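You operate a simulated robot arm through the tools that you are given. There is no shell and no other tool. Be economical: measure what you need, move in short steps, check, and stop when the job is done.

The job below is to be done with a simulated two-armed robot. You get a single attempt, and the scene is never put back.

JOB
Put the wide steel pot to soak in hot water till the crust lifts.
Fine: carry it into the sink with both hands; spout over it, filled to its line; no hand in the water; tap off, dial back to COLD.

It is judged by the outcome, as a careful person would: the job done as asked, and still so three seconds after it is handed in. It fails if anything else is knocked over, pushed out of place, dropped, spilled or broken.

ROBOT AND FRAMES
Two 7-joint arms with two-finger parallel grippers on one trunk, on a base that drives. Base frame: it is fixed to the floor where the robot stands at the start and does not move with it; the origin is under the middle of the robot, x ahead of it, y to its left, z up. Lengths are in mm, angles in rad, forces in N, time in s.
The left shoulder is at the start at [70, 163, 1345], the right one opposite. With the tool pointing down near the work surface each hand reaches from about 340 to 860 mm from the robot's upright axis, wherever it stands, measured 20 degrees to its own side. Places, roughly: sink [600, 900, 700]; spout [800, 900, 1200]; tap dial [500, 600, 900]. Payload 3.43 kg a hand.
The tool frame of a hand sits at the grasp point between the pads (the TCP): z along the fingers, y along the line on which they close. The tips reach 34 mm beyond it. Largest opening 128 mm; finger width 24, thickness 12; the body of the gripper, 48 by 130 mm, starts 96 mm behind the TCP.
Orientation is that of the tool frame in the base frame, as a unit quaternion [x, y, z, w]. With the fingers straight down and closing along the base's y, the tool's x points along the base's -x, its y along +y and its z along -z.

CONTROLS
- The arms move only by the tool nudge_tool. It takes "left_motion", "right_motion" or both (then of equal length, played together; a hand with none holds still); each is a list of rows, each a list of 7 numbers: the shift along the tool's x, y, z in m, then the turn, a rotation vector about the tool's x, y, z in rad, then the gripper command, from -1 (shut) to 1 (fully open), values between in proportion. In form: [[x, y, z, rx, ry, rz, claw], ...]. A call has 1 to 10 rows; each row shifts and turns the commanded pose from where the row before left it, along the tool's axes as they then stand. Rows are played at 5 a second. More than 50 mm and 0.15 rad between two rows, or a gripper value outside its range, and nothing of the call is played. A pose out of reach is approached as far as the arm can. The call stops where the force on the tool passes 90 N (or 10 N more than at its start, if that is more) or the arm is blocked; 0.2 s more then pass. The fingers move at their own pace (about 153 mm/s each) and stop on an object; they squeeze with about 34 N. The grip force told is the motor's: it shows also when the fingers shut on nothing. Time passes only in rows, and 0.2 s behind the last, so rows that do not move let the fingers close. The reply holds the time, the measured pose of the TCP, the force on the tool along the base axes, the opening and the grip force, in the units named above and with some noise.
- Cameras (640 x 400 px; columns grow to the right, rows downward): "scene" is now at [118.7, 42.9, 1558.2]; the picture's right is [0.50, -0.87, 0.00], its down [-0.61, -0.36, -0.70] and it looks along [0.61, 0.35, -0.71] (base axes); focal length 214 px, centre (320, 200). "left" rides on the left gripper at [-36, 0, -98] in its tool frame; the picture's right is [0.00, -1.00, 0.00], its down [0.97, 0.00, -0.24] and it looks along [0.24, 0.00, 0.97] (tool axes); focal length 218 px, centre (320, 200). "right" rides on the right gripper at [-36, 0, -98] in its tool frame; the picture's right is [0.00, -1.00, 0.00], its down [0.97, 0.00, -0.24] and it looks along [0.24, 0.00, 0.97] (tool axes); focal length 218 px, centre (320, 200). There is no depth. A picture from a camera that has moved, and an enlarged one, comes with that camera's place and axes in the base frame and with its lens.
- grab_frame(camera): a new picture of that camera. It takes no simulated time.
- slide_trunk(by): slides the trunk up (or, below 0, down) by that many mm; the arms and the scene camera ride with it, the base frame stays. It gives what a move gives, with no picture.
- steer(legs): drives the robot by 1 to 6 legs, each [ahead, left, turn to the left] in mm, mm and rad, along the robot's own axes; the way and the turn of a leg run together, so that a leg with both is an arc; at most 1500 mm and 3.142 rad a leg. The arms and the cameras ride along, it lands a little off, and it stops where it bumps. It gives what a move gives.
- head_to(pan, tilt): turns the head with the scene camera to pan (to the left, within 1.501 rad either way) and tilt (down, from -0.506 to 1.204), counted from straight ahead of the robot. It gives what a move gives.
- zoom(camera, box): a new picture of the part [left, top, right, bottom] of that camera's present view, enlarged. It takes no simulated time.
- finish_job(): hands the job in; it is judged then, once.

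Work in short steps. Places have to be worked out from the pictures, the camera data and where the tool is seen: move nearer, look again, correct. Check each grasp and each placing, and mend what went wrong. You have 120 turns and 92 pictures in all, those below and enlarged ones among them. Open the grippers and draw the arms clear of the work before you hand the job in, unless the task says otherwise; then end with one line.

The tools are called after ">>>" by a JSON object that holds its "fn" and its "kwargs". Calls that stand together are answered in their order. nudge_tool: Moves the arms, as the interface text tells. Its arguments: {"type":"object","properties":{"left_motion":{"type":"array","items":{"type":"array","items":{"type":"number"}}},"right_motion":{"type":"array","items":{"type":"array","items":{"type":"number"}}}},"required":[]} The other tools are called the same way: slide_trunk (by) slides the trunk up or down; steer (legs) drives the base; head_to (pan, tilt) turns the head that bears the scene camera; grab_frame (camera) takes a picture; zoom (camera, box) takes an enlarged picture of a part of a camera's view; finish_job () hands the job in.

At the start:

```text
time_s: 0.0
left_position: [342.4, 393.6, 1399.1]
left_tool_rot: [0.001, 1.0, 0.0, -0.001]
left_ft_force: [-0.9, 0.0, 0.2]
left_gripper_width: 127.9
left_grasp_force: 0.1
right_position: [360.0, 5.8, 1410.0]
right_tool_rot: [0.0, 1.0, 0.0, 0.0]
right_ft_force: [-0.5, 0.0, -0.2]
right_gripper_width: 127.9
right_grasp_force: 0.0
trunk travel left (down, up): [-825.0, 115.0]
robot x, y, heading: [1.3, -1.0, -0.0]
head pan, tilt: [0.525, 0.791]
```

scene: 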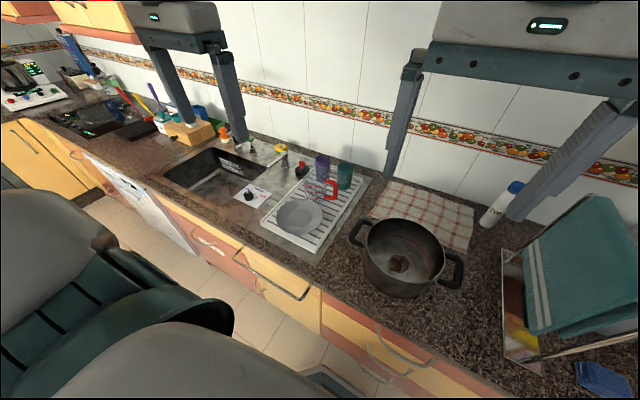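
right: 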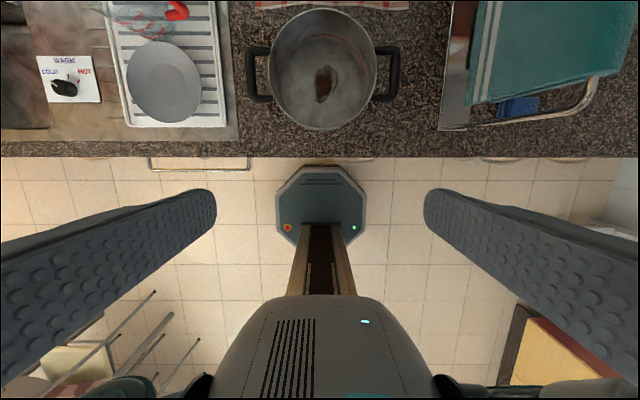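
left: 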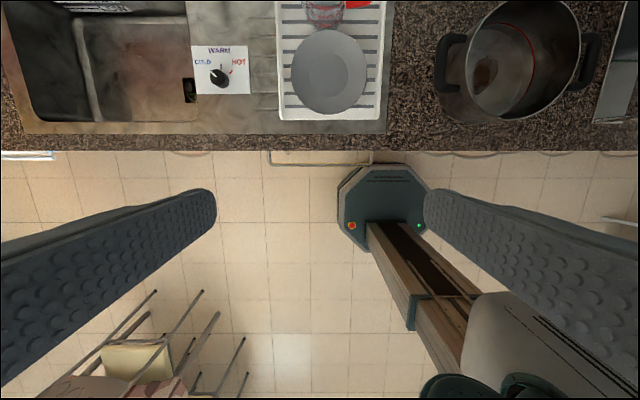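

The pot is ahead of the right hand, with its handles at about x 540, y ±132, z 1025. I'll look closer at the sink, the dial and the pot.

>>> {"fn": "zoom", "kwargs": {"camera": "scene", "box": [140, 90, 380, 240]}}

>>> {"fn": "zoom", "kwargs": {"camera": "left", "box": [0, 0, 320, 160]}}

>>> {"fn": "zoom", "kwargs": {"camera": "right", "box": [220, 0, 420, 140]}}

```text
2.67 times, centred on (260, 165) of scene
camera zoom: at [118.7, 42.9, 1558.2], right [0.5, -0.87, 0.0], down [-0.61, -0.36, -0.7], along [0.61, 0.35, -0.71], focal length 572 px, centre (480, 293)
```

zoom: 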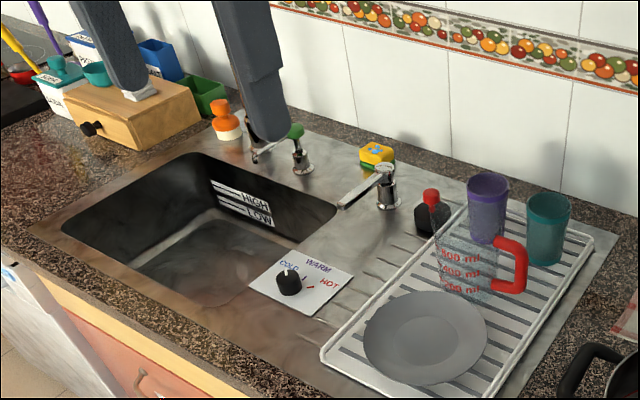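

```text
2.00 times, centred on (160, 80) of left
camera zoom: at [379.1, 392.6, 1495.8], right [0.0, -1.0, 0.0], down [-0.97, 0.0, 0.24], along [-0.24, 0.0, -0.97], focal length 436 px, centre (640, 440)
```

zoom: 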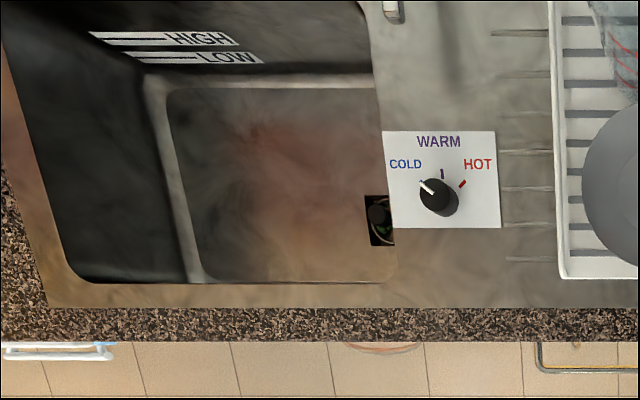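

```text
2.86 times, centred on (320, 70) of right
camera zoom: at [395.6, 4.5, 1507.8], right [0.0, -1.0, 0.0], down [-0.97, 0.0, 0.24], along [-0.24, 0.0, -0.97], focal length 624 px, centre (320, 571)
```

zoom: 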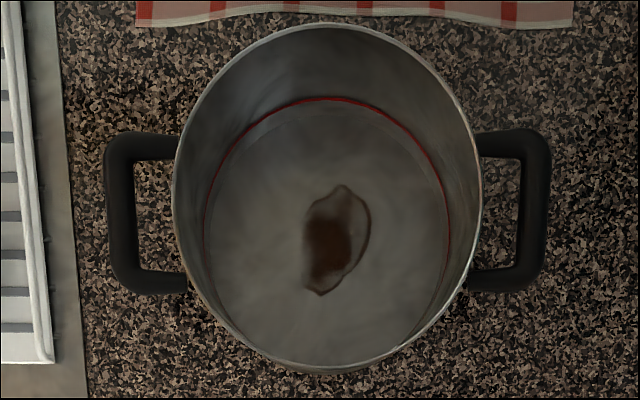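

The pot has a red fill line inside it, and the dial sits next to the sink pointing at COLD. The left arm hides the spout, so I'll drive to the left and look again.

>>> {"fn": "steer", "kwargs": {"legs": [[0, 650, 0]]}}

>>> {"fn": "head_to", "kwargs": {"pan": 0.25, "tilt": 0.6}}

>>> {"fn": "grab_frame", "kwargs": {"camera": "scene"}}

>>> {"fn": "grab_frame", "kwargs": {"camera": "left"}}

>>> {"fn": "grab_frame", "kwargs": {"camera": "right"}}

```text
time_s: 3.6
left_position: [342.6, 1042.9, 1399.7]
left_tool_rot: [0.0, 1.0, 0.001, 0.0]
left_ft_force: [0.3, 1.0, 0.4]
left_gripper_width: 127.7
left_grasp_force: 0.0
right_position: [360.7, 654.1, 1409.7]
right_tool_rot: [0.0, 1.0, 0.001, 0.0]
right_ft_force: [-0.2, 0.0, 0.6]
right_gripper_width: 127.9
right_grasp_force: 0.1
trunk travel left (down, up): [-825.0, 115.0]
robot x, y, heading: [-1.1, 655.1, -0.003]
head pan, tilt: [0.525, 0.791]
```

```text
time_s: 4.4
left_position: [342.8, 1044.1, 1399.2]
left_tool_rot: [-0.001, 1.0, 0.0, 0.0]
left_ft_force: [-0.3, 0.7, 0.6]
left_gripper_width: 128.0
left_grasp_force: 0.1
right_position: [360.8, 658.0, 1409.8]
right_tool_rot: [0.0, 1.0, 0.001, 0.0]
right_ft_force: [-0.5, 0.7, -0.7]
right_gripper_width: 128.0
right_grasp_force: 0.0
trunk travel left (down, up): [-825.0, 115.0]
robot x, y, heading: [-4.3, 650.1, -0.002]
head pan, tilt: [0.25, 0.6]
```

```text
85 pictures are left
camera scene: at [134.4, 676.0, 1574.3], right [0.25, -0.97, 0.0], down [-0.55, -0.14, -0.82], along [0.8, 0.2, -0.57], focal length 214 px, centre (320, 200)
```

scene: 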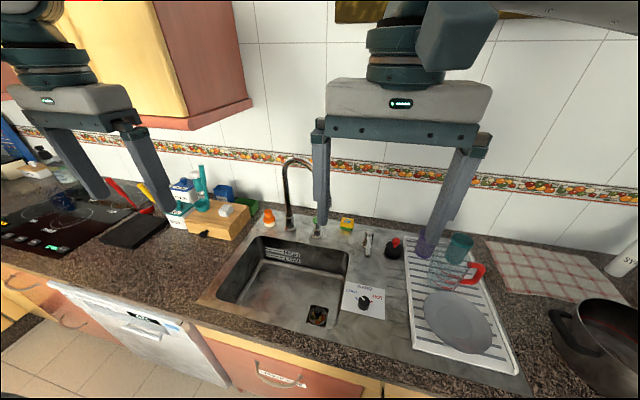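

```text
84 pictures are left
camera left: at [379.4, 1044.3, 1495.7], right [0.0, -1.0, 0.0], down [-0.97, 0.0, 0.24], along [-0.24, 0.0, -0.97], focal length 218 px, centre (320, 200)
```

left: 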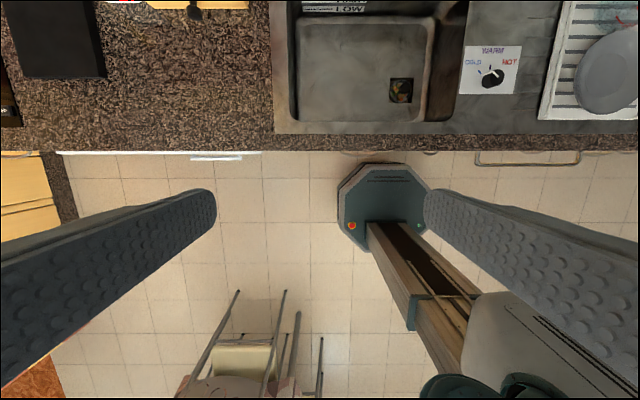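

```text
83 pictures are left
camera right: at [395.8, 656.2, 1507.8], right [0.0, -1.0, 0.0], down [-0.97, 0.0, 0.24], along [-0.24, 0.0, -0.97], focal length 218 px, centre (320, 200)
```

right: 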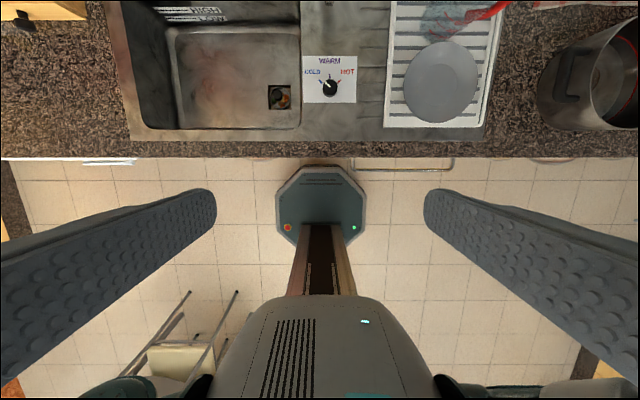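

The gooseneck spout stands behind the sink with the tap lever to its right. I'll zoom in on both.

>>> {"fn": "zoom", "kwargs": {"camera": "scene", "box": [200, 140, 440, 340]}}

>>> {"fn": "zoom", "kwargs": {"camera": "scene", "box": [250, 140, 410, 260]}}

```text
2.00 times, centred on (320, 240) of scene
camera zoom: at [134.4, 676.0, 1574.3], right [0.25, -0.97, 0.0], down [-0.55, -0.14, -0.82], along [0.8, 0.2, -0.57], focal length 429 px, centre (320, 120)
```

zoom: 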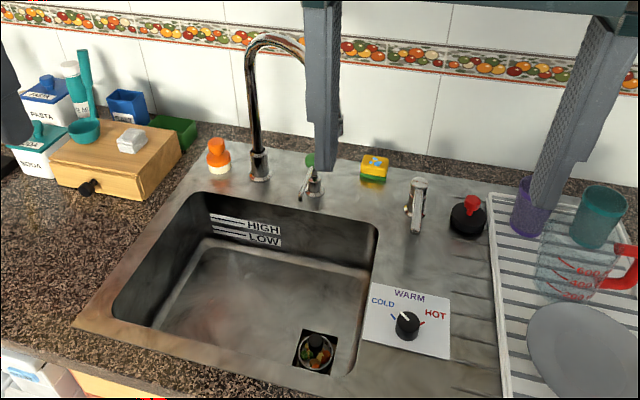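

```text
3.33 times, centred on (330, 200) of scene
camera zoom: at [134.4, 676.0, 1574.3], right [0.25, -0.97, 0.0], down [-0.55, -0.14, -0.82], along [0.8, 0.2, -0.57], focal length 715 px, centre (287, 200)
```

zoom: 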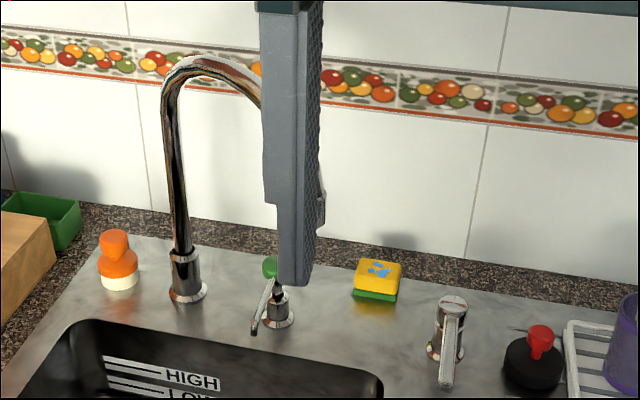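

The spout arcs to the right, behind the right gripper's finger. I'll move the right hand aside to see it whole.

>>> {"fn": "nudge_tool", "kwargs": {"right_motion": [[0, -0.05, 0, 0, 0, 0, 1], [0, -0.05, 0, 0, 0, 0, 1], [0, -0.05, 0, 0, 0, 0, 1], [0, -0.05, 0, 0, 0, 0, 1], [0, -0.05, 0, 0, 0, 0, 1], [0, -0.05, 0, 0, 0, 0, 1]]}}

>>> {"fn": "head_to", "kwargs": {"pan": 0.25, "tilt": 0.45}}

>>> {"fn": "zoom", "kwargs": {"camera": "scene", "box": [220, 140, 460, 310]}}

>>> {"fn": "zoom", "kwargs": {"camera": "scene", "box": [260, 160, 410, 290]}}

```text
time_s: 5.8
left_position: [340.1, 1041.6, 1399.8]
left_tool_rot: [0.0, 1.0, 0.001, 0.001]
left_ft_force: [-1.2, -0.2, 0.0]
left_gripper_width: 128.3
left_grasp_force: 0.0
right_position: [356.9, 352.9, 1409.2]
right_tool_rot: [-0.001, 1.0, 0.001, 0.001]
right_ft_force: [-0.1, -0.2, 0.7]
right_gripper_width: 127.8
right_grasp_force: 0.0
trunk travel left (down, up): [-825.0, 115.0]
robot x, y, heading: [1.4, 649.9, 0.001]
head pan, tilt: [0.25, 0.6]
```

```text
time_s: 6.5
left_position: [341.9, 1044.3, 1397.7]
left_tool_rot: [-0.001, 1.0, 0.0, 0.0]
left_ft_force: [-0.1, 0.2, 0.3]
left_gripper_width: 128.1
left_grasp_force: 0.1
right_position: [360.6, 354.5, 1409.7]
right_tool_rot: [0.0, 1.0, 0.0, 0.0]
right_ft_force: [0.1, 0.3, -0.9]
right_gripper_width: 127.9
right_grasp_force: 0.1
trunk travel left (down, up): [-825.0, 115.0]
robot x, y, heading: [-1.2, 653.1, -0.003]
head pan, tilt: [0.25, 0.45]
```

```text
2.35 times, centred on (340, 225) of scene
camera zoom: at [137.1, 675.6, 1587.9], right [0.25, -0.97, 0.0], down [-0.42, -0.11, -0.9], along [0.87, 0.22, -0.44], focal length 505 px, centre (273, 141)
```

zoom: 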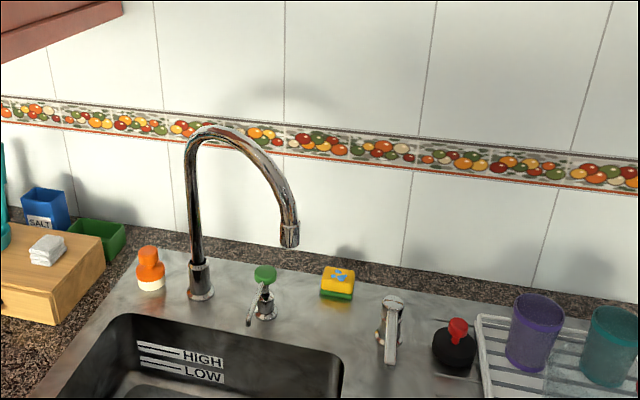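

```text
3.08 times, centred on (335, 225) of scene
camera zoom: at [137.1, 675.6, 1587.9], right [0.25, -0.97, 0.0], down [-0.42, -0.11, -0.9], along [0.87, 0.22, -0.44], focal length 660 px, centre (274, 123)
```

zoom: 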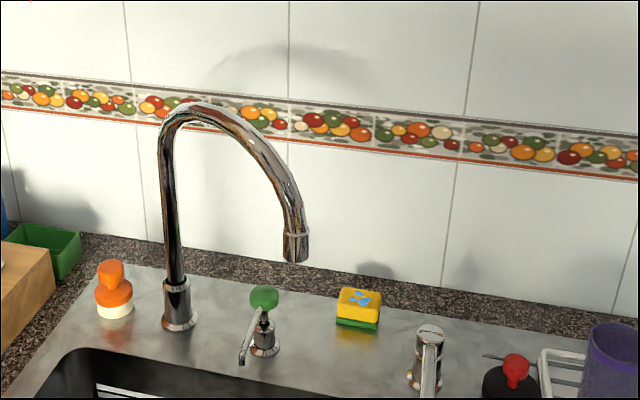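

The spout base is near [811, 986] and its tip points right, at about [775, 808, 1095]. The tap lever is near [764, 636] and the dial near [536, 629]. I judge the sink opening to be x 440–735, y 707–1112. Now I'll drive back to the pot and bring the hands over its handles.

>>> {"fn": "steer", "kwargs": {"legs": [[0, -652, 0]]}}

>>> {"fn": "nudge_tool", "kwargs": {"left_motion": [[-0.024, -0.031, 0.0187, 0, 0, 0, -0.28], [-0.024, -0.031, 0.0187, 0, 0, 0, -0.28], [-0.024, -0.031, 0.0187, 0, 0, 0, -0.28], [-0.024, -0.031, 0.0187, 0, 0, 0, -0.28], [-0.024, -0.031, 0.0187, 0, 0, 0, -0.28], [-0.024, -0.031, 0.0187, 0, 0, 0, -0.28], [-0.024, -0.031, 0.0187, 0, 0, 0, -0.28], [-0.024, -0.031, 0.0187, 0, 0, 0, -0.28]], "right_motion": [[-0.0218, 0.019, 0.02, 0, 0, 0, -0.28], [-0.0218, 0.019, 0.02, 0, 0, 0, -0.28], [-0.0218, 0.019, 0.02, 0, 0, 0, -0.28], [-0.0218, 0.019, 0.02, 0, 0, 0, -0.28], [-0.0218, 0.019, 0.02, 0, 0, 0, -0.28], [-0.0218, 0.019, 0.02, 0, 0, 0, -0.28], [-0.0218, 0.019, 0.02, 0, 0, 0, -0.28], [-0.0218, 0.019, 0.02, 0, 0, 0, -0.28]]}}

>>> {"fn": "grab_frame", "kwargs": {"camera": "left"}}

>>> {"fn": "grab_frame", "kwargs": {"camera": "right"}}

```text
time_s: 10.1
left_position: [342.5, 394.7, 1398.5]
left_tool_rot: [0.0, 1.0, -0.001, 0.0]
left_ft_force: [0.1, 0.6, -1.2]
left_gripper_width: 128.0
left_grasp_force: 0.0
right_position: [360.8, -294.7, 1411.1]
right_tool_rot: [-0.001, 1.0, 0.0, 0.0]
right_ft_force: [0.5, 0.3, -0.4]
right_gripper_width: 127.9
right_grasp_force: 0.0
trunk travel left (down, up): [-825.0, 115.0]
robot x, y, heading: [0.3, -1.6, 0.001]
head pan, tilt: [0.25, 0.45]
```

```text
time_s: 11.9
left_position: [542.3, 146.6, 1246.8]
left_tool_rot: [-0.002, 1.0, -0.001, -0.001]
left_ft_force: [0.3, 0.5, 0.9]
left_gripper_width: 46.3
left_grasp_force: 0.1
right_position: [540.5, -141.8, 1248.1]
right_tool_rot: [-0.002, 1.0, 0.0, -0.002]
right_ft_force: [0.2, 0.2, -0.3]
right_gripper_width: 46.1
right_grasp_force: 0.0
trunk travel left (down, up): [-825.0, 115.0]
robot x, y, heading: [0.4, -0.3, -0.002]
head pan, tilt: [0.25, 0.45]
```

```text
78 pictures are left
camera left: at [578.3, 146.7, 1343.4], right [0.0, -1.0, 0.0], down [-0.97, 0.0, 0.24], along [-0.24, 0.0, -0.97], focal length 218 px, centre (320, 200)
```

left: 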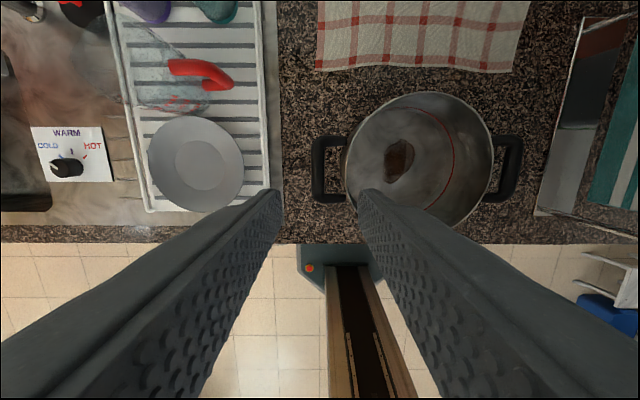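

```text
77 pictures are left
camera right: at [576.0, -141.4, 1345.8], right [0.0, -1.0, 0.0], down [-0.97, 0.0, 0.24], along [-0.24, 0.0, -0.97], focal length 218 px, centre (320, 200)
```

right: 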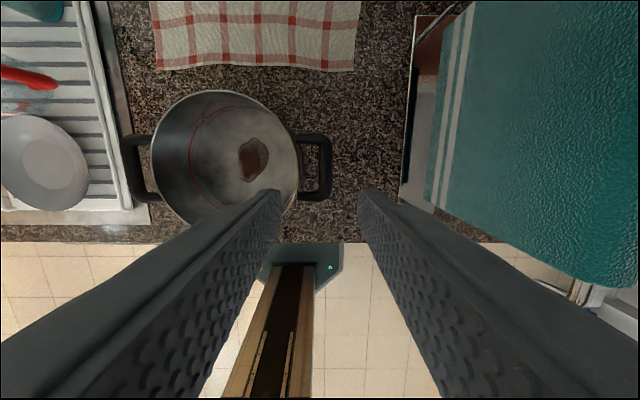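

The handle bars are at about (543, 147) and (543, -149), z about 1008. I'll descend to z 1120 and look again.

>>> {"fn": "nudge_tool", "kwargs": {"left_motion": [[0, 0, 0.04, 0, 0, 0, -0.28], [0, 0, 0.045, 0, 0, 0, -0.28], [0, 0, 0.04, 0, 0, 0, -0.28]], "right_motion": [[0, -0.007, 0.04, 0, 0, 0, -0.28], [0, 0, 0.045, 0, 0, 0, -0.28], [0, 0, 0.04, 0, 0, 0, -0.28]]}}

>>> {"fn": "grab_frame", "kwargs": {"camera": "left"}}

>>> {"fn": "grab_frame", "kwargs": {"camera": "right"}}

>>> {"fn": "head_to", "kwargs": {"pan": 0.0, "tilt": 0.85}}

>>> {"fn": "grab_frame", "kwargs": {"camera": "scene"}}

```text
time_s: 12.7
left_position: [531.8, 153.8, 1128.4]
left_tool_rot: [-0.001, 1.0, 0.0, 0.001]
left_ft_force: [0.8, 0.0, -0.5]
left_gripper_width: 46.0
left_grasp_force: 0.0
left hand out of reach, approached as far as the arm can: row 3
right_position: [535.3, -150.5, 1124.6]
right_tool_rot: [-0.002, 1.0, 0.0, -0.001]
right_ft_force: [0.3, 0.6, 0.3]
right_gripper_width: 46.1
right_grasp_force: 0.1
trunk travel left (down, up): [-825.0, 115.0]
robot x, y, heading: [0.4, 0.6, 0.003]
head pan, tilt: [0.25, 0.45]
```

```text
76 pictures are left
camera left: at [567.4, 154.0, 1225.5], right [0.0, -1.0, 0.0], down [-0.97, 0.0, 0.24], along [-0.24, 0.0, -0.97], focal length 218 px, centre (320, 200)
```

left: 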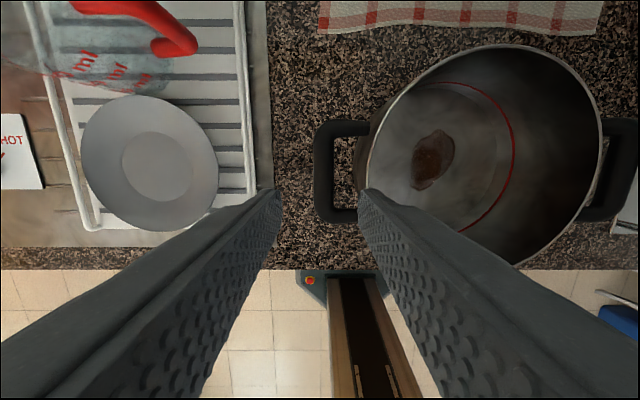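

```text
75 pictures are left
camera right: at [570.0, -150.9, 1223.2], right [0.0, -1.0, 0.0], down [-0.97, 0.0, 0.24], along [-0.24, 0.0, -0.97], focal length 218 px, centre (320, 200)
```

right: 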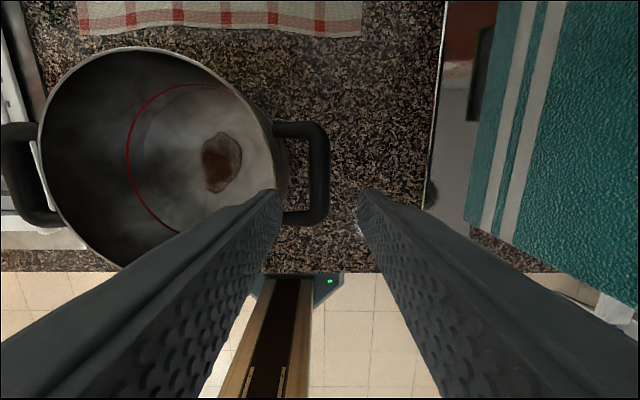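

```text
time_s: 13.6
left_position: [531.2, 154.8, 1129.0]
left_tool_rot: [0.0, 1.0, 0.0, 0.0]
left_ft_force: [-0.9, 0.5, 0.1]
left_gripper_width: 46.0
left_grasp_force: 0.0
right_position: [535.5, -151.2, 1125.2]
right_tool_rot: [-0.001, 1.0, -0.001, 0.0]
right_ft_force: [0.3, 0.0, 0.4]
right_gripper_width: 46.3
right_grasp_force: 0.0
trunk travel left (down, up): [-825.0, 115.0]
robot x, y, heading: [0.4, 0.9, 0.002]
head pan, tilt: [0.0, 0.85]
```

```text
74 pictures are left
camera scene: at [127.8, 2.4, 1553.4], right [0.0, -1.0, 0.0], down [-0.75, 0.0, -0.66], along [0.66, 0.0, -0.75], focal length 214 px, centre (320, 200)
```

scene: 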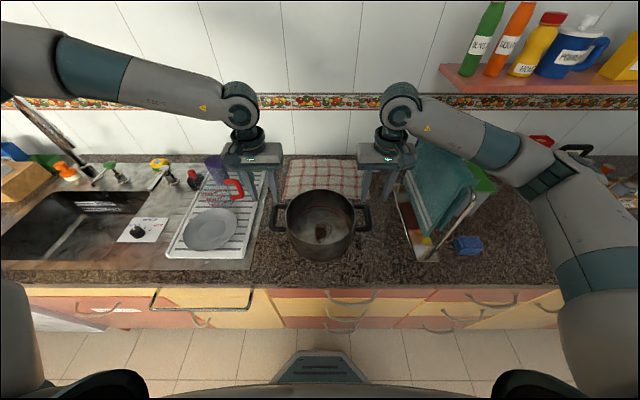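

The bars are at (543, ±150), z about 1005. The left arm is at its reach limit at this trunk height, so I'll lower the trunk instead of the arms.

>>> {"fn": "slide_trunk", "kwargs": {"by": -60}}

>>> {"fn": "nudge_tool", "kwargs": {"left_motion": [[0, 0, 0, 0, 0, 0, -0.28]], "right_motion": [[0, 0, 0, 0, 0, 0, -0.28]]}}

```text
time_s: 14.6
left_position: [526.9, 156.9, 1076.2]
left_tool_rot: [0.0, 1.0, -0.002, 0.003]
left_ft_force: [-0.5, 1.1, -0.5]
left_gripper_width: 46.1
left_grasp_force: 0.0
right_position: [544.7, -149.2, 1104.7]
right_tool_rot: [0.005, 0.999, 0.006, 0.034]
right_ft_force: [0.3, 0.5, -0.4]
right_gripper_width: 46.2
right_grasp_force: 0.0
trunk travel left (down, up): [-765.0, 175.0]
robot x, y, heading: [6.5, -3.1, 0.004]
head pan, tilt: [0.0, 0.85]
```

```text
time_s: 15.0
left_position: [527.0, 155.2, 1075.5]
left_tool_rot: [-0.001, 1.0, -0.002, 0.002]
left_ft_force: [0.1, -1.0, 0.0]
left_gripper_width: 46.2
left_grasp_force: 0.0
right_position: [545.0, -150.6, 1104.2]
right_tool_rot: [0.003, 0.999, 0.007, 0.034]
right_ft_force: [-0.1, -0.2, 0.3]
right_gripper_width: 46.3
right_grasp_force: 0.0
trunk travel left (down, up): [-765.0, 175.0]
robot x, y, heading: [3.2, -2.0, 0.001]
head pan, tilt: [0.0, 0.85]
```

The right hand did not ride down with the trunk (z 1104, slightly tilted). I'll look at what holds it.

>>> {"fn": "grab_frame", "kwargs": {"camera": "scene"}}

>>> {"fn": "head_to", "kwargs": {"pan": -0.6, "tilt": 0.7}}

>>> {"fn": "grab_frame", "kwargs": {"camera": "scene"}}

```text
73 pictures are left
camera scene: at [120.3, 5.9, 1499.3], right [0.0, -1.0, 0.0], down [-0.75, 0.0, -0.66], along [0.66, 0.0, -0.75], focal length 214 px, centre (320, 200)
```

scene: 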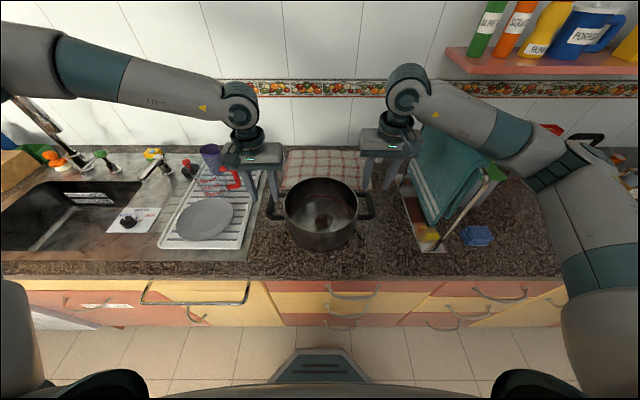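

```text
time_s: 16.0
left_position: [526.0, 156.3, 1076.9]
left_tool_rot: [-0.001, 1.0, -0.002, 0.003]
left_ft_force: [0.5, -0.6, -0.7]
left_gripper_width: 46.2
left_grasp_force: 0.1
right_position: [544.2, -149.1, 1105.2]
right_tool_rot: [0.004, 0.999, 0.006, 0.034]
right_ft_force: [0.3, -1.2, -0.3]
right_gripper_width: 46.2
right_grasp_force: 0.1
trunk travel left (down, up): [-765.0, 175.0]
robot x, y, heading: [1.6, 0.6, 0.003]
head pan, tilt: [-0.6, 0.7]
```

```text
72 pictures are left
camera scene: at [111.6, -42.0, 1511.6], right [-0.56, -0.83, 0.0], down [-0.53, 0.36, -0.77], along [0.64, -0.43, -0.64], focal length 214 px, centre (320, 200)
```

scene: 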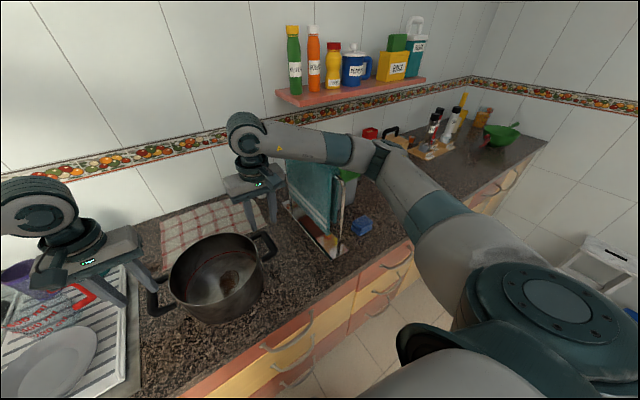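

The right forearm is probably resting on the rack with the towel. I'll raise the trunk at once, then see how the arms respond.

>>> {"fn": "slide_trunk", "kwargs": {"by": 100}}

>>> {"fn": "nudge_tool", "kwargs": {"left_motion": [[0, 0, -0.03, 0, 0, 0, -0.28], [0, 0, -0.03, 0, 0, 0, -0.28]], "right_motion": [[0, 0, -0.03, 0, 0, 0, -0.28], [0, 0, -0.03, 0, 0, 0, -0.28]]}}

>>> {"fn": "grab_frame", "kwargs": {"camera": "scene"}}

```text
time_s: 17.3
left_position: [531.3, 153.2, 1167.1]
left_tool_rot: [-0.001, 1.0, -0.002, 0.0]
left_ft_force: [-0.5, 0.2, 0.6]
left_gripper_width: 46.3
left_grasp_force: 0.0
right_position: [536.3, -150.3, 1164.5]
right_tool_rot: [-0.002, 1.0, 0.001, 0.0]
right_ft_force: [-0.6, 0.1, -0.6]
right_gripper_width: 46.1
right_grasp_force: 0.0
trunk travel left (down, up): [-865.0, 75.0]
robot x, y, heading: [4.0, -0.1, 0.002]
head pan, tilt: [-0.6, 0.7]
```

```text
time_s: 17.9
left_position: [531.9, 154.8, 1228.1]
left_tool_rot: [-0.002, 1.0, 0.0, 0.0]
left_ft_force: [-0.3, 0.4, 0.7]
left_gripper_width: 46.0
left_grasp_force: 0.0
right_position: [532.6, -151.4, 1225.6]
right_tool_rot: [0.0, 1.0, 0.0, 0.0]
right_ft_force: [-0.6, -0.4, 0.5]
right_gripper_width: 46.3
right_grasp_force: 0.0
trunk travel left (down, up): [-865.0, 75.0]
robot x, y, heading: [1.5, -2.1, -0.002]
head pan, tilt: [-0.6, 0.7]
```

```text
71 pictures are left
camera scene: at [117.9, -45.4, 1605.7], right [-0.56, -0.83, 0.0], down [-0.53, 0.36, -0.77], along [0.63, -0.43, -0.64], focal length 214 px, centre (320, 200)
```

scene: 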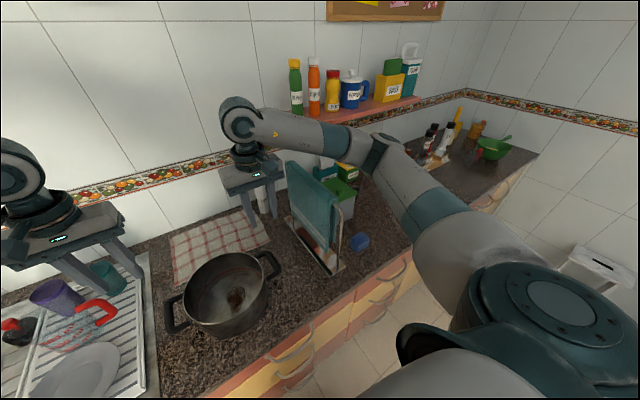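

The right elbow sits low and sideways over the rack. I'll back the robot off and stretch the arms forward, so they run straighter and stay clear of the rack.

>>> {"fn": "steer", "kwargs": {"legs": [[-200, 0, 0]]}}

>>> {"fn": "nudge_tool", "kwargs": {"left_motion": [[-0.04, -0.001, 0, 0, 0, 0, -0.28], [-0.04, -0.001, 0, 0, 0, 0, -0.28], [-0.04, -0.001, 0, 0, 0, 0, -0.28], [-0.04, -0.001, 0, 0, 0, 0, -0.28], [-0.04, -0.001, 0, 0, 0, 0, -0.28]], "right_motion": [[-0.04, 0, 0, 0, 0, 0, -0.28], [-0.04, 0, 0, 0, 0, 0, -0.28], [-0.04, 0, 0, 0, 0, 0, -0.28], [-0.04, 0, 0, 0, 0, 0, -0.28], [-0.04, 0, 0, 0, 0, 0, -0.28]]}}

>>> {"fn": "head_to", "kwargs": {"pan": -0.3, "tilt": 0.6}}

>>> {"fn": "grab_frame", "kwargs": {"camera": "scene"}}

```text
time_s: 19.5
left_position: [334.9, 152.8, 1226.3]
left_tool_rot: [0.0, 1.0, -0.001, -0.001]
left_ft_force: [0.5, 0.2, 0.3]
left_gripper_width: 46.0
left_grasp_force: 0.0
right_position: [338.4, -152.3, 1223.0]
right_tool_rot: [0.0, 1.0, 0.0, -0.002]
right_ft_force: [0.0, 0.0, -0.3]
right_gripper_width: 46.2
right_grasp_force: 0.1
trunk travel left (down, up): [-865.0, 75.0]
robot x, y, heading: [-199.1, -0.5, 0.0]
head pan, tilt: [-0.6, 0.7]
```

```text
time_s: 20.7
left_position: [470.0, 224.5, 1241.0]
left_tool_rot: [-0.001, 1.0, -0.003, 0.0]
left_ft_force: [-0.2, 0.3, 0.8]
left_gripper_width: 46.1
left_grasp_force: 0.0
left hand out of reach, approached as far as the arm can: row 2, 3, 4, 5
right_position: [537.9, -150.4, 1222.8]
right_tool_rot: [0.001, 1.0, -0.001, -0.001]
right_ft_force: [0.4, -0.4, 0.2]
right_gripper_width: 46.0
right_grasp_force: 0.1
trunk travel left (down, up): [-865.0, 75.0]
robot x, y, heading: [-198.8, -0.7, -0.002]
head pan, tilt: [-0.6, 0.7]
```

```text
time_s: 21.5
left_position: [466.2, 222.9, 1242.8]
left_tool_rot: [-0.001, 1.0, -0.001, 0.002]
left_ft_force: [0.5, 0.0, 0.0]
left_gripper_width: 46.0
left_grasp_force: 0.1
right_position: [534.0, -152.3, 1225.5]
right_tool_rot: [-0.001, 1.0, 0.0, 0.0]
right_ft_force: [-1.1, 0.4, 0.8]
right_gripper_width: 46.1
right_grasp_force: 0.0
trunk travel left (down, up): [-865.0, 75.0]
robot x, y, heading: [-198.7, 0.7, 0.002]
head pan, tilt: [-0.3, 0.6]
```

```text
70 pictures are left
camera scene: at [-67.4, -24.4, 1614.4], right [-0.3, -0.96, 0.0], down [-0.54, 0.17, -0.83], along [0.79, -0.24, -0.56], focal length 214 px, centre (320, 200)
```

scene: 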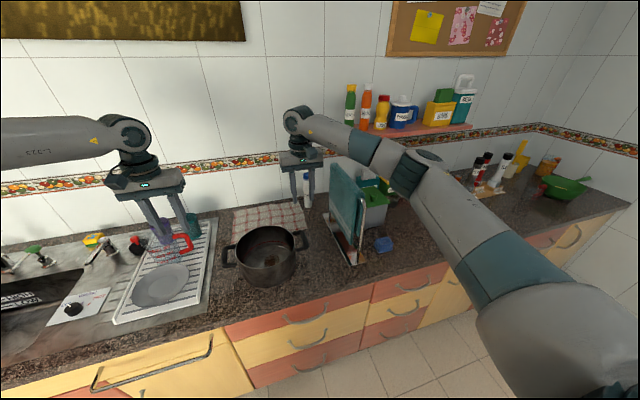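

The left arm is hitting a limit with its elbow far out. I'll look at its posture before choosing another path.

>>> {"fn": "head_to", "kwargs": {"pan": 0.9, "tilt": 0.4}}

>>> {"fn": "grab_frame", "kwargs": {"camera": "scene"}}

```text
time_s: 22.9
left_position: [467.0, 222.3, 1242.2]
left_tool_rot: [-0.001, 1.0, -0.001, 0.001]
left_ft_force: [-0.4, -0.9, -0.4]
left_gripper_width: 45.9
left_grasp_force: 0.2
right_position: [533.1, -152.6, 1224.4]
right_tool_rot: [0.0, 1.0, 0.0, 0.0]
right_ft_force: [-0.5, -0.3, -0.1]
right_gripper_width: 46.3
right_grasp_force: 0.0
trunk travel left (down, up): [-865.0, 75.0]
robot x, y, heading: [-199.1, 3.1, -0.003]
head pan, tilt: [0.901, 0.4]
```

```text
69 pictures are left
camera scene: at [-93.4, 74.5, 1632.5], right [0.78, -0.62, 0.0], down [-0.24, -0.3, -0.92], along [0.57, 0.72, -0.39], focal length 214 px, centre (320, 200)
```

scene: 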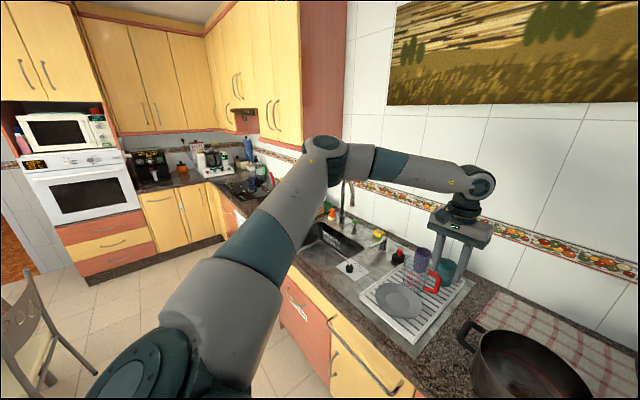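

The left elbow is high and far out. I'll bring the hand out to y about 400, then forward, then in again, to get a different elbow posture.

>>> {"fn": "nudge_tool", "kwargs": {"left_motion": [[0, 0.045, 0, 0, 0, 0, -0.28], [0, 0.045, 0, 0, 0, 0, -0.28], [0, 0.045, 0, 0, 0, 0, -0.28], [0, 0.045, 0, 0, 0, 0, -0.28], [0, 0.045, 0, 0, 0, 0, -0.28], [-0.02, 0, 0, 0, 0, 0, -0.28], [-0.03, 0, 0, 0, 0, 0, -0.28], [-0.03, 0, 0, 0, 0, 0, -0.28]]}}

>>> {"fn": "nudge_tool", "kwargs": {"left_motion": [[0, -0.04, 0, 0, 0, 0, -0.28], [0, -0.04, 0, 0, 0, 0, -0.28], [0, -0.04, 0, 0, 0, 0, -0.28], [0, -0.04, 0, 0, 0, 0, -0.28]]}}

>>> {"fn": "grab_frame", "kwargs": {"camera": "scene"}}

```text
time_s: 24.7
left_position: [547.9, 450.9, 1240.3]
left_tool_rot: [-0.001, 1.0, -0.001, -0.001]
left_ft_force: [1.1, -0.4, 0.0]
left_gripper_width: 46.1
left_grasp_force: 0.1
right_position: [537.1, -151.3, 1224.2]
right_tool_rot: [0.0, 1.0, 0.0, 0.0]
right_ft_force: [0.8, -0.1, 0.0]
right_gripper_width: 46.0
right_grasp_force: 0.0
trunk travel left (down, up): [-865.0, 75.0]
robot x, y, heading: [-200.3, 0.6, 0.003]
head pan, tilt: [0.901, 0.4]
```

```text
time_s: 25.7
left_position: [520.2, 298.6, 1246.9]
left_tool_rot: [-0.001, 1.0, -0.001, 0.001]
left_ft_force: [0.9, -0.4, 0.6]
left_gripper_width: 46.0
left_grasp_force: 0.1
left hand out of reach, approached as far as the arm can: row 3, 4
right_position: [534.0, -153.1, 1224.3]
right_tool_rot: [0.001, 1.0, 0.002, 0.0]
right_ft_force: [-0.2, -0.1, -0.1]
right_gripper_width: 46.0
right_grasp_force: 0.1
trunk travel left (down, up): [-865.0, 75.0]
robot x, y, heading: [-199.4, 0.7, 0.002]
head pan, tilt: [0.901, 0.4]
```

```text
68 pictures are left
camera scene: at [-94.6, 72.7, 1632.7], right [0.78, -0.62, 0.0], down [-0.24, -0.3, -0.92], along [0.57, 0.72, -0.39], focal length 214 px, centre (320, 200)
```

scene: 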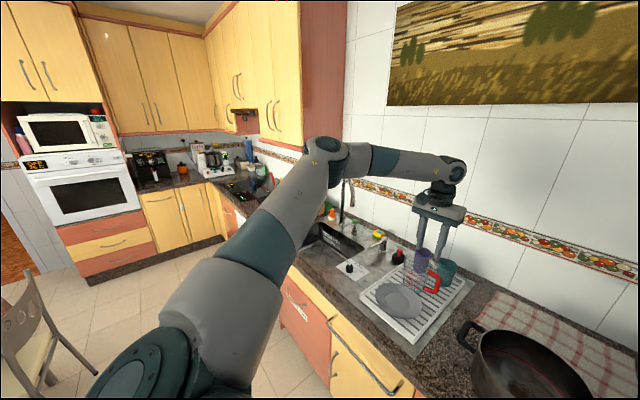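

The limit may be in the wrist's turn. I'll test this by turning the left tool about its axis while staying in place.

>>> {"fn": "nudge_tool", "kwargs": {"left_motion": [[0, 0, 0, 0, 0, 0.15, -0.28], [0, 0, 0, 0, 0, 0.15, -0.28], [0, 0, 0, 0, 0, 0.15, -0.28], [0, 0, 0, 0, 0, 0.15, -0.28]]}}

```text
time_s: 26.7
left_position: [478.7, 277.3, 1245.2]
left_tool_rot: [0.291, 0.957, 0.002, 0.004]
left_ft_force: [-0.5, -0.1, -0.7]
left_gripper_width: 46.1
left_grasp_force: 0.0
left hand out of reach, approached as far as the arm can: row 3, 4
right_position: [533.3, -151.3, 1226.0]
right_tool_rot: [0.0, 1.0, 0.0, 0.0]
right_ft_force: [-1.2, -0.1, 0.4]
right_gripper_width: 46.0
right_grasp_force: 0.0
trunk travel left (down, up): [-865.0, 75.0]
robot x, y, heading: [-200.4, -3.0, -0.003]
head pan, tilt: [0.901, 0.4]
```

Turning that way makes the reach worse, so the wrist turn is at its limit. I'll turn the left tool the other way by a half turn overall; the gripper is symmetric, so the grasp stays the same.

>>> {"fn": "nudge_tool", "kwargs": {"left_motion": [[0, 0, 0, 0, 0, -0.15, -0.28], [0, 0, 0, 0, 0, -0.15, -0.28], [0, 0, 0, 0, 0, -0.15, -0.28], [0, 0, 0, 0, 0, -0.15, -0.28], [0, 0, 0, 0, 0, -0.15, -0.28], [0, 0, 0, 0, 0, -0.15, -0.28], [0, 0, 0, 0, 0, -0.15, -0.28], [0, 0, 0, 0, 0, -0.15, -0.28], [0, 0, 0, 0, 0, -0.15, -0.28], [0, 0, 0, 0, 0, -0.15, -0.28]]}}

>>> {"fn": "nudge_tool", "kwargs": {"left_motion": [[0, 0, 0, 0, 0, -0.15, -0.28], [0, 0, 0, 0, 0, -0.15, -0.28], [0, 0, 0, 0, 0, -0.15, -0.28], [0, 0, 0, 0, 0, -0.15, -0.28], [0, 0, 0, 0, 0, -0.15, -0.28], [0, 0, 0, 0, 0, -0.15, -0.28], [0, 0, 0, 0, 0, -0.15, -0.28], [0, 0, 0, 0, 0, -0.15, -0.28], [0, 0, 0, 0, 0, -0.15, -0.28], [0, 0, 0, 0, 0, -0.15, -0.28]]}}

>>> {"fn": "nudge_tool", "kwargs": {"left_motion": [[0, 0, 0, 0, 0, -0.15, -0.28], [0, 0, 0, 0, 0, -0.15, -0.28], [0, 0, 0, 0, 0, -0.15, -0.28], [0, 0, 0, 0, 0, -0.15, -0.28], [0, 0, 0, 0, 0, -0.142, -0.28]]}}

```text
time_s: 28.9
left_position: [480.3, 277.0, 1245.0]
left_tool_rot: [-0.437, 0.899, -0.001, 0.0]
left_ft_force: [0.5, 0.3, 0.8]
left_gripper_width: 46.1
left_grasp_force: 0.1
right_position: [535.6, -152.4, 1224.1]
right_tool_rot: [0.0, 1.0, 0.0, -0.002]
right_ft_force: [-0.1, 0.8, 0.7]
right_gripper_width: 46.4
right_grasp_force: 0.1
trunk travel left (down, up): [-865.0, 75.0]
robot x, y, heading: [-195.5, -1.2, 0.002]
head pan, tilt: [0.901, 0.4]
```

```text
time_s: 31.1
left_position: [479.9, 276.5, 1244.9]
left_tool_rot: [0.932, -0.362, 0.001, 0.001]
left_ft_force: [-0.2, -0.5, -0.3]
left_gripper_width: 46.2
left_grasp_force: 0.0
right_position: [535.4, -152.4, 1224.1]
right_tool_rot: [0.0, 1.0, 0.0, -0.001]
right_ft_force: [-0.5, -0.3, 0.5]
right_gripper_width: 46.0
right_grasp_force: 0.1
trunk travel left (down, up): [-865.0, 75.0]
robot x, y, heading: [-204.9, 2.4, -0.002]
head pan, tilt: [0.901, 0.4]
```

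```text
time_s: 32.3
left_position: [480.3, 276.6, 1246.4]
left_tool_rot: [1.0, 0.001, 0.0, 0.001]
left_ft_force: [0.0, 0.2, 0.2]
left_gripper_width: 45.9
left_grasp_force: 0.1
right_position: [533.9, -152.9, 1224.5]
right_tool_rot: [0.0, 1.0, 0.0, 0.0]
right_ft_force: [-0.4, 0.6, -0.9]
right_gripper_width: 46.2
right_grasp_force: 0.1
trunk travel left (down, up): [-865.0, 75.0]
robot x, y, heading: [-202.2, -1.1, -0.001]
head pan, tilt: [0.901, 0.4]
```

The left tool is now flipped: its x points ahead and its y to the right. I'll move it over the left handle.

>>> {"fn": "nudge_tool", "kwargs": {"left_motion": [[0.016, 0.032, 0.005, 0, 0, 0, -0.28], [0.016, 0.032, 0.005, 0, 0, 0, -0.28], [0.016, 0.032, 0.005, 0, 0, 0, -0.28], [0.016, 0.031, 0.005, 0, 0, 0, -0.28]], "right_motion": [[-0.002, 0, 0, 0, 0, 0, -0.28], [-0.002, 0, 0, 0, 0, 0, -0.28], [-0.002, 0, 0, 0, 0, 0, -0.28], [-0.002, 0, 0, 0, 0, 0, -0.28]]}}

>>> {"fn": "head_to", "kwargs": {"pan": 0.0, "tilt": 0.6}}

>>> {"fn": "grab_frame", "kwargs": {"camera": "scene"}}

```text
time_s: 33.3
left_position: [472.6, 228.1, 1240.8]
left_tool_rot: [1.0, 0.0, 0.001, 0.002]
left_ft_force: [0.1, 0.4, 1.1]
left_gripper_width: 46.2
left_grasp_force: 0.0
left hand out of reach, approached as far as the arm can: row 1, 2, 3, 4
right_position: [544.8, -151.8, 1224.3]
right_tool_rot: [0.0, 1.0, 0.0, 0.0]
right_ft_force: [-0.1, 0.1, 0.2]
right_gripper_width: 45.9
right_grasp_force: 0.1
trunk travel left (down, up): [-865.0, 75.0]
robot x, y, heading: [-195.1, -0.2, 0.003]
head pan, tilt: [0.901, 0.4]
```

```text
time_s: 34.5
left_position: [471.7, 227.1, 1240.5]
left_tool_rot: [1.0, 0.0, 0.001, 0.002]
left_ft_force: [0.2, -0.9, 0.2]
left_gripper_width: 46.3
left_grasp_force: 0.0
right_position: [543.5, -153.1, 1223.8]
right_tool_rot: [0.0, 1.0, -0.001, -0.002]
right_ft_force: [0.0, 0.2, -0.2]
right_gripper_width: 46.1
right_grasp_force: 0.0
trunk travel left (down, up): [-865.0, 75.0]
robot x, y, heading: [-200.6, 2.0, 0.002]
head pan, tilt: [0.0, 0.6]
```

```text
67 pictures are left
camera scene: at [-62.3, 2.0, 1614.3], right [0.0, -1.0, 0.0], down [-0.57, 0.0, -0.82], along [0.82, 0.0, -0.57], focal length 214 px, centre (320, 200)
```

scene: 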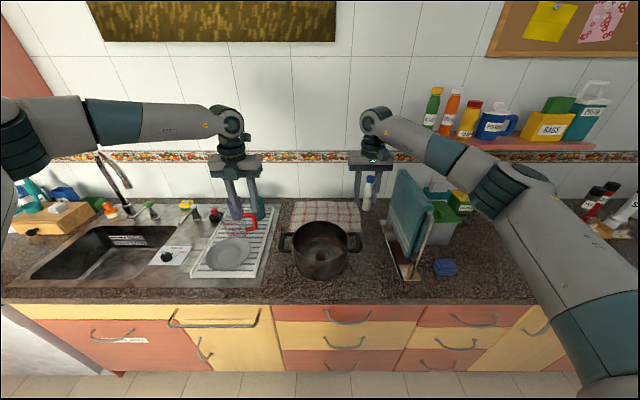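

The limit is the same after the flip, so it isn't the wrist. I'll draw the left hand back and up, move it inward close to the body, then reach out again from there so the elbow re-forms. The right arm reached its handle from such a pose.

>>> {"fn": "nudge_tool", "kwargs": {"left_motion": [[-0.039, 0, -0.026, 0, 0, 0, -0.28], [-0.039, 0, -0.026, 0, 0, 0, -0.28], [-0.039, 0, -0.026, 0, 0, 0, -0.28], [-0.039, 0, -0.026, 0, 0, 0, -0.28], [-0.039, 0, -0.026, 0, 0, 0, -0.28], [-0.039, 0, -0.026, 0, 0, 0, -0.28], [-0.039, 0, -0.026, 0, 0, 0, -0.28], [-0.039, 0, -0.026, 0, 0, 0, -0.28]]}}

>>> {"fn": "nudge_tool", "kwargs": {"left_motion": [[0, 0.038, 0, 0, 0, 0, -0.28], [0, 0.038, 0, 0, 0, 0, -0.28], [0, 0.038, 0, 0, 0, 0, -0.28], [0, 0.038, 0, 0, 0, 0, -0.28], [0, 0.038, 0, 0, 0, 0, -0.28], [0, 0.038, 0, 0, 0, 0, -0.28]]}}

>>> {"fn": "head_to", "kwargs": {"pan": 0.6, "tilt": 0.4}}

>>> {"fn": "grab_frame", "kwargs": {"camera": "scene"}}

```text
time_s: 36.3
left_position: [153.1, 227.3, 1450.0]
left_tool_rot: [1.0, 0.0, 0.003, 0.0]
left_ft_force: [-0.1, -1.1, 0.0]
left_gripper_width: 46.1
left_grasp_force: 0.1
right_position: [539.6, -152.6, 1225.9]
right_tool_rot: [0.0, 1.0, 0.0, 0.0]
right_ft_force: [-0.7, -0.7, 0.1]
right_gripper_width: 46.1
right_grasp_force: 0.1
trunk travel left (down, up): [-865.0, 75.0]
robot x, y, heading: [-200.0, 2.0, 0.001]
head pan, tilt: [0.0, 0.6]
```

```text
time_s: 37.7
left_position: [164.6, 110.5, 1450.5]
left_tool_rot: [1.0, 0.001, 0.002, 0.002]
left_ft_force: [-0.3, 0.1, -0.6]
left_gripper_width: 45.9
left_grasp_force: 0.0
left hand out of reach, approached as far as the arm can: row 4, 5, 6
right_position: [543.0, -152.4, 1224.0]
right_tool_rot: [0.0, 1.0, 0.0, 0.0]
right_ft_force: [0.3, 0.5, 0.3]
right_gripper_width: 46.1
right_grasp_force: 0.1
trunk travel left (down, up): [-865.0, 75.0]
robot x, y, heading: [-198.6, 0.9, 0.001]
head pan, tilt: [0.0, 0.6]
```

```text
time_s: 38.7
left_position: [163.7, 111.4, 1449.6]
left_tool_rot: [1.0, 0.001, -0.001, 0.002]
left_ft_force: [-0.2, 0.1, 0.0]
left_gripper_width: 46.1
left_grasp_force: 0.1
right_position: [543.4, -151.5, 1224.9]
right_tool_rot: [0.0, 1.0, 0.0, 0.0]
right_ft_force: [-0.7, 0.5, -0.1]
right_gripper_width: 46.0
right_grasp_force: 0.1
trunk travel left (down, up): [-865.0, 75.0]
robot x, y, heading: [-196.9, -2.6, 0.004]
head pan, tilt: [0.6, 0.4]
```

```text
66 pictures are left
camera scene: at [-74.5, 54.2, 1632.5], right [0.56, -0.83, 0.0], down [-0.32, -0.22, -0.92], along [0.76, 0.52, -0.39], focal length 214 px, centre (320, 200)
```

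scene: 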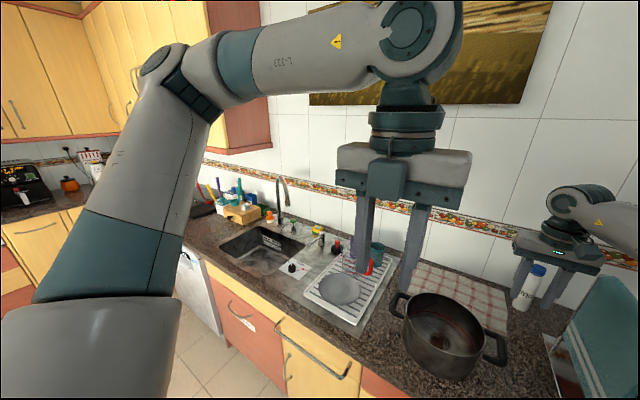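

The left arm keeps about 17–20° of its own side. So I'll stand the robot at about (-4, 136) turned right by 0.35 rad: the left handle then falls well within the left arm's reach and the right elbow swings away from the tall rack. First I'll draw the right hand back and raise the trunk.

>>> {"fn": "nudge_tool", "kwargs": {"right_motion": [[0.048, 0, 0, 0, 0, 0, -0.28], [0.048, 0, 0, 0, 0, 0, -0.28], [0.048, 0, 0, 0, 0, 0, -0.28], [0.048, 0, 0, 0, 0, 0, -0.28], [0.048, 0, 0, 0, 0, 0, -0.28], [0.048, 0, 0, 0, 0, 0, -0.28]], "left_motion": [[0, -0.02, 0, 0, 0, 0, -0.28], [0, -0.02, 0, 0, 0, 0, -0.28], [0, -0.02, 0, 0, 0, 0, -0.28], [0, -0.02, 0, 0, 0, 0, -0.28], [0, -0.02, 0, 0, 0, 0, -0.28], [0, 0, 0, 0, 0, 0, -0.28]]}}

>>> {"fn": "slide_trunk", "kwargs": {"by": 60}}

>>> {"fn": "steer", "kwargs": {"legs": [[0, 136, 0], [0, 0, -0.35], [137, 67, 0]]}}

```text
time_s: 40.1
left_position: [164.6, 212.2, 1450.8]
left_tool_rot: [1.0, 0.0, 0.0, 0.001]
left_ft_force: [0.0, 0.1, -1.1]
left_gripper_width: 46.2
left_grasp_force: 0.0
right_position: [254.6, -152.5, 1224.1]
right_tool_rot: [0.0, 1.0, 0.0, 0.0]
right_ft_force: [0.0, 0.1, 0.1]
right_gripper_width: 46.1
right_grasp_force: 0.1
trunk travel left (down, up): [-865.0, 75.0]
robot x, y, heading: [-201.9, 0.2, -0.002]
head pan, tilt: [0.6, 0.4]
```

```text
time_s: 41.1
left_position: [163.7, 213.2, 1511.8]
left_tool_rot: [1.0, -0.001, 0.0, 0.001]
left_ft_force: [0.8, 0.5, 0.1]
left_gripper_width: 46.0
left_grasp_force: 0.1
right_position: [255.4, -152.7, 1282.7]
right_tool_rot: [0.0, 1.0, 0.0, -0.001]
right_ft_force: [0.9, 0.1, 0.2]
right_gripper_width: 45.9
right_grasp_force: 0.0
trunk travel left (down, up): [-925.0, 15.0]
robot x, y, heading: [-203.1, 1.6, -0.001]
head pan, tilt: [0.6, 0.4]
```

```text
time_s: 44.5
left_position: [360.0, 224.2, 1511.6]
left_tool_rot: [0.985, -0.174, 0.003, -0.001]
left_ft_force: [-0.4, 0.0, 0.7]
left_gripper_width: 46.2
left_grasp_force: 0.1
right_position: [322.9, -148.4, 1284.7]
right_tool_rot: [0.174, 0.985, 0.001, 0.001]
right_ft_force: [0.1, -0.7, 0.7]
right_gripper_width: 46.3
right_grasp_force: 0.1
trunk travel left (down, up): [-925.0, 15.0]
robot x, y, heading: [-52.5, 147.3, -0.35]
head pan, tilt: [0.6, 0.4]
```

I'm slightly short of the planned spot. I'll drive the remainder and turn both tools back square with the handles.

>>> {"fn": "steer", "kwargs": {"legs": [[49, 6, 0]]}}

>>> {"fn": "nudge_tool", "kwargs": {"left_motion": [[0, 0, 0, 0, 0, -0.117, -0.28], [0, 0, 0, 0, 0, -0.117, -0.28], [0, 0, 0, 0, 0, -0.116, -0.28]], "right_motion": [[0, 0, 0, 0, 0, -0.117, -0.28], [0, 0, 0, 0, 0, -0.117, -0.28], [0, 0, 0, 0, 0, -0.116, -0.28]]}}

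```text
time_s: 45.4
left_position: [400.7, 218.6, 1514.3]
left_tool_rot: [0.985, -0.173, 0.005, 0.002]
left_ft_force: [-0.9, -0.3, 0.4]
left_gripper_width: 46.0
left_grasp_force: 0.0
right_position: [364.4, -156.3, 1287.6]
right_tool_rot: [0.173, 0.985, 0.001, 0.003]
right_ft_force: [-1.4, -1.0, 1.2]
right_gripper_width: 45.9
right_grasp_force: 0.1
trunk travel left (down, up): [-925.0, 15.0]
robot x, y, heading: [-1.1, 136.8, -0.35]
head pan, tilt: [0.6, 0.4]
```

```text
time_s: 46.2
left_position: [409.7, 213.4, 1511.7]
left_tool_rot: [1.0, 0.001, 0.001, 0.001]
left_ft_force: [1.4, 0.0, 0.3]
left_gripper_width: 46.1
left_grasp_force: 0.1
right_position: [372.2, -159.3, 1283.2]
right_tool_rot: [-0.001, 1.0, 0.0, 0.0]
right_ft_force: [-0.2, 0.7, -0.3]
right_gripper_width: 46.1
right_grasp_force: 0.1
trunk travel left (down, up): [-925.0, 15.0]
robot x, y, heading: [-2.7, 137.6, -0.348]
head pan, tilt: [0.6, 0.4]
```

Next I'll bring both hands above the handles at z about 1250.

>>> {"fn": "nudge_tool", "kwargs": {"left_motion": [[0.0167, 0.0079, 0.0325, 0, 0, 0, -0.28], [0.0167, 0.0079, 0.0325, 0, 0, 0, -0.28], [0.0167, 0.0079, 0.0325, 0, 0, 0, -0.28], [0.0167, 0.0079, 0.0325, 0, 0, 0, -0.28], [0.0167, 0.0079, 0.0325, 0, 0, 0, -0.28], [0.0167, 0.0079, 0.0325, 0, 0, 0, -0.28], [0.0167, 0.0079, 0.0325, 0, 0, 0, -0.28], [0.0167, 0.0079, 0.0325, 0, 0, 0, -0.28]], "right_motion": [[-0.0214, 0.0011, 0.0042, 0, 0, 0, -0.28], [-0.0214, 0.0011, 0.0042, 0, 0, 0, -0.28], [-0.0214, 0.0011, 0.0042, 0, 0, 0, -0.28], [-0.0214, 0.0011, 0.0042, 0, 0, 0, -0.28], [-0.0214, 0.0011, 0.0042, 0, 0, 0, -0.28], [-0.0214, 0.0011, 0.0042, 0, 0, 0, -0.28], [-0.0214, 0.0011, 0.0042, 0, 0, 0, -0.28], [-0.0214, 0.0011, 0.0042, 0, 0, 0, -0.28]]}}

>>> {"fn": "head_to", "kwargs": {"pan": -0.1, "tilt": 0.7}}

>>> {"fn": "grab_frame", "kwargs": {"camera": "scene"}}

```text
time_s: 48.0
left_position: [548.7, 151.4, 1250.5]
left_tool_rot: [1.0, 0.0, 0.0, 0.001]
left_ft_force: [0.3, -0.2, -0.9]
left_gripper_width: 46.0
left_grasp_force: 0.0
right_position: [546.9, -150.7, 1249.8]
right_tool_rot: [-0.001, 1.0, 0.0, -0.001]
right_ft_force: [0.0, 0.0, 0.1]
right_gripper_width: 45.7
right_grasp_force: 0.2
trunk travel left (down, up): [-925.0, 15.0]
robot x, y, heading: [-3.1, 141.1, -0.348]
head pan, tilt: [0.6, 0.4]
```

```text
time_s: 49.1
left_position: [545.1, 152.1, 1252.2]
left_tool_rot: [1.0, 0.0, 0.001, 0.001]
left_ft_force: [0.2, 0.2, 0.6]
left_gripper_width: 45.8
left_grasp_force: 0.0
right_position: [543.2, -149.8, 1250.7]
right_tool_rot: [0.0, 1.0, 0.001, 0.001]
right_ft_force: [-0.1, -0.4, -0.7]
right_gripper_width: 46.1
right_grasp_force: 0.1
trunk travel left (down, up): [-925.0, 15.0]
robot x, y, heading: [-6.0, 138.2, -0.347]
head pan, tilt: [-0.099, 0.7]
```

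```text
65 pictures are left
camera scene: at [119.6, 88.1, 1665.7], right [-0.43, -0.9, 0.0], down [-0.58, 0.28, -0.77], along [0.69, -0.33, -0.64], focal length 214 px, centre (320, 200)
```

scene: 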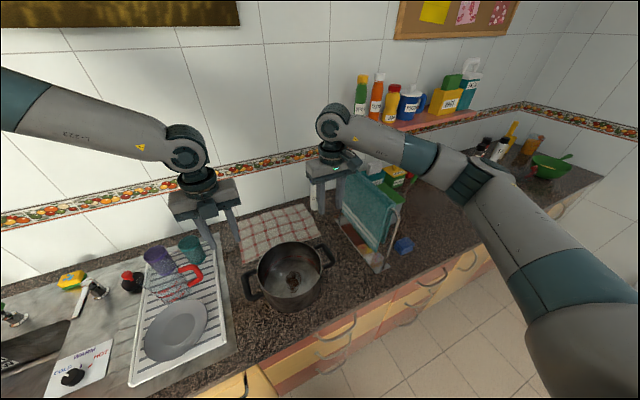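

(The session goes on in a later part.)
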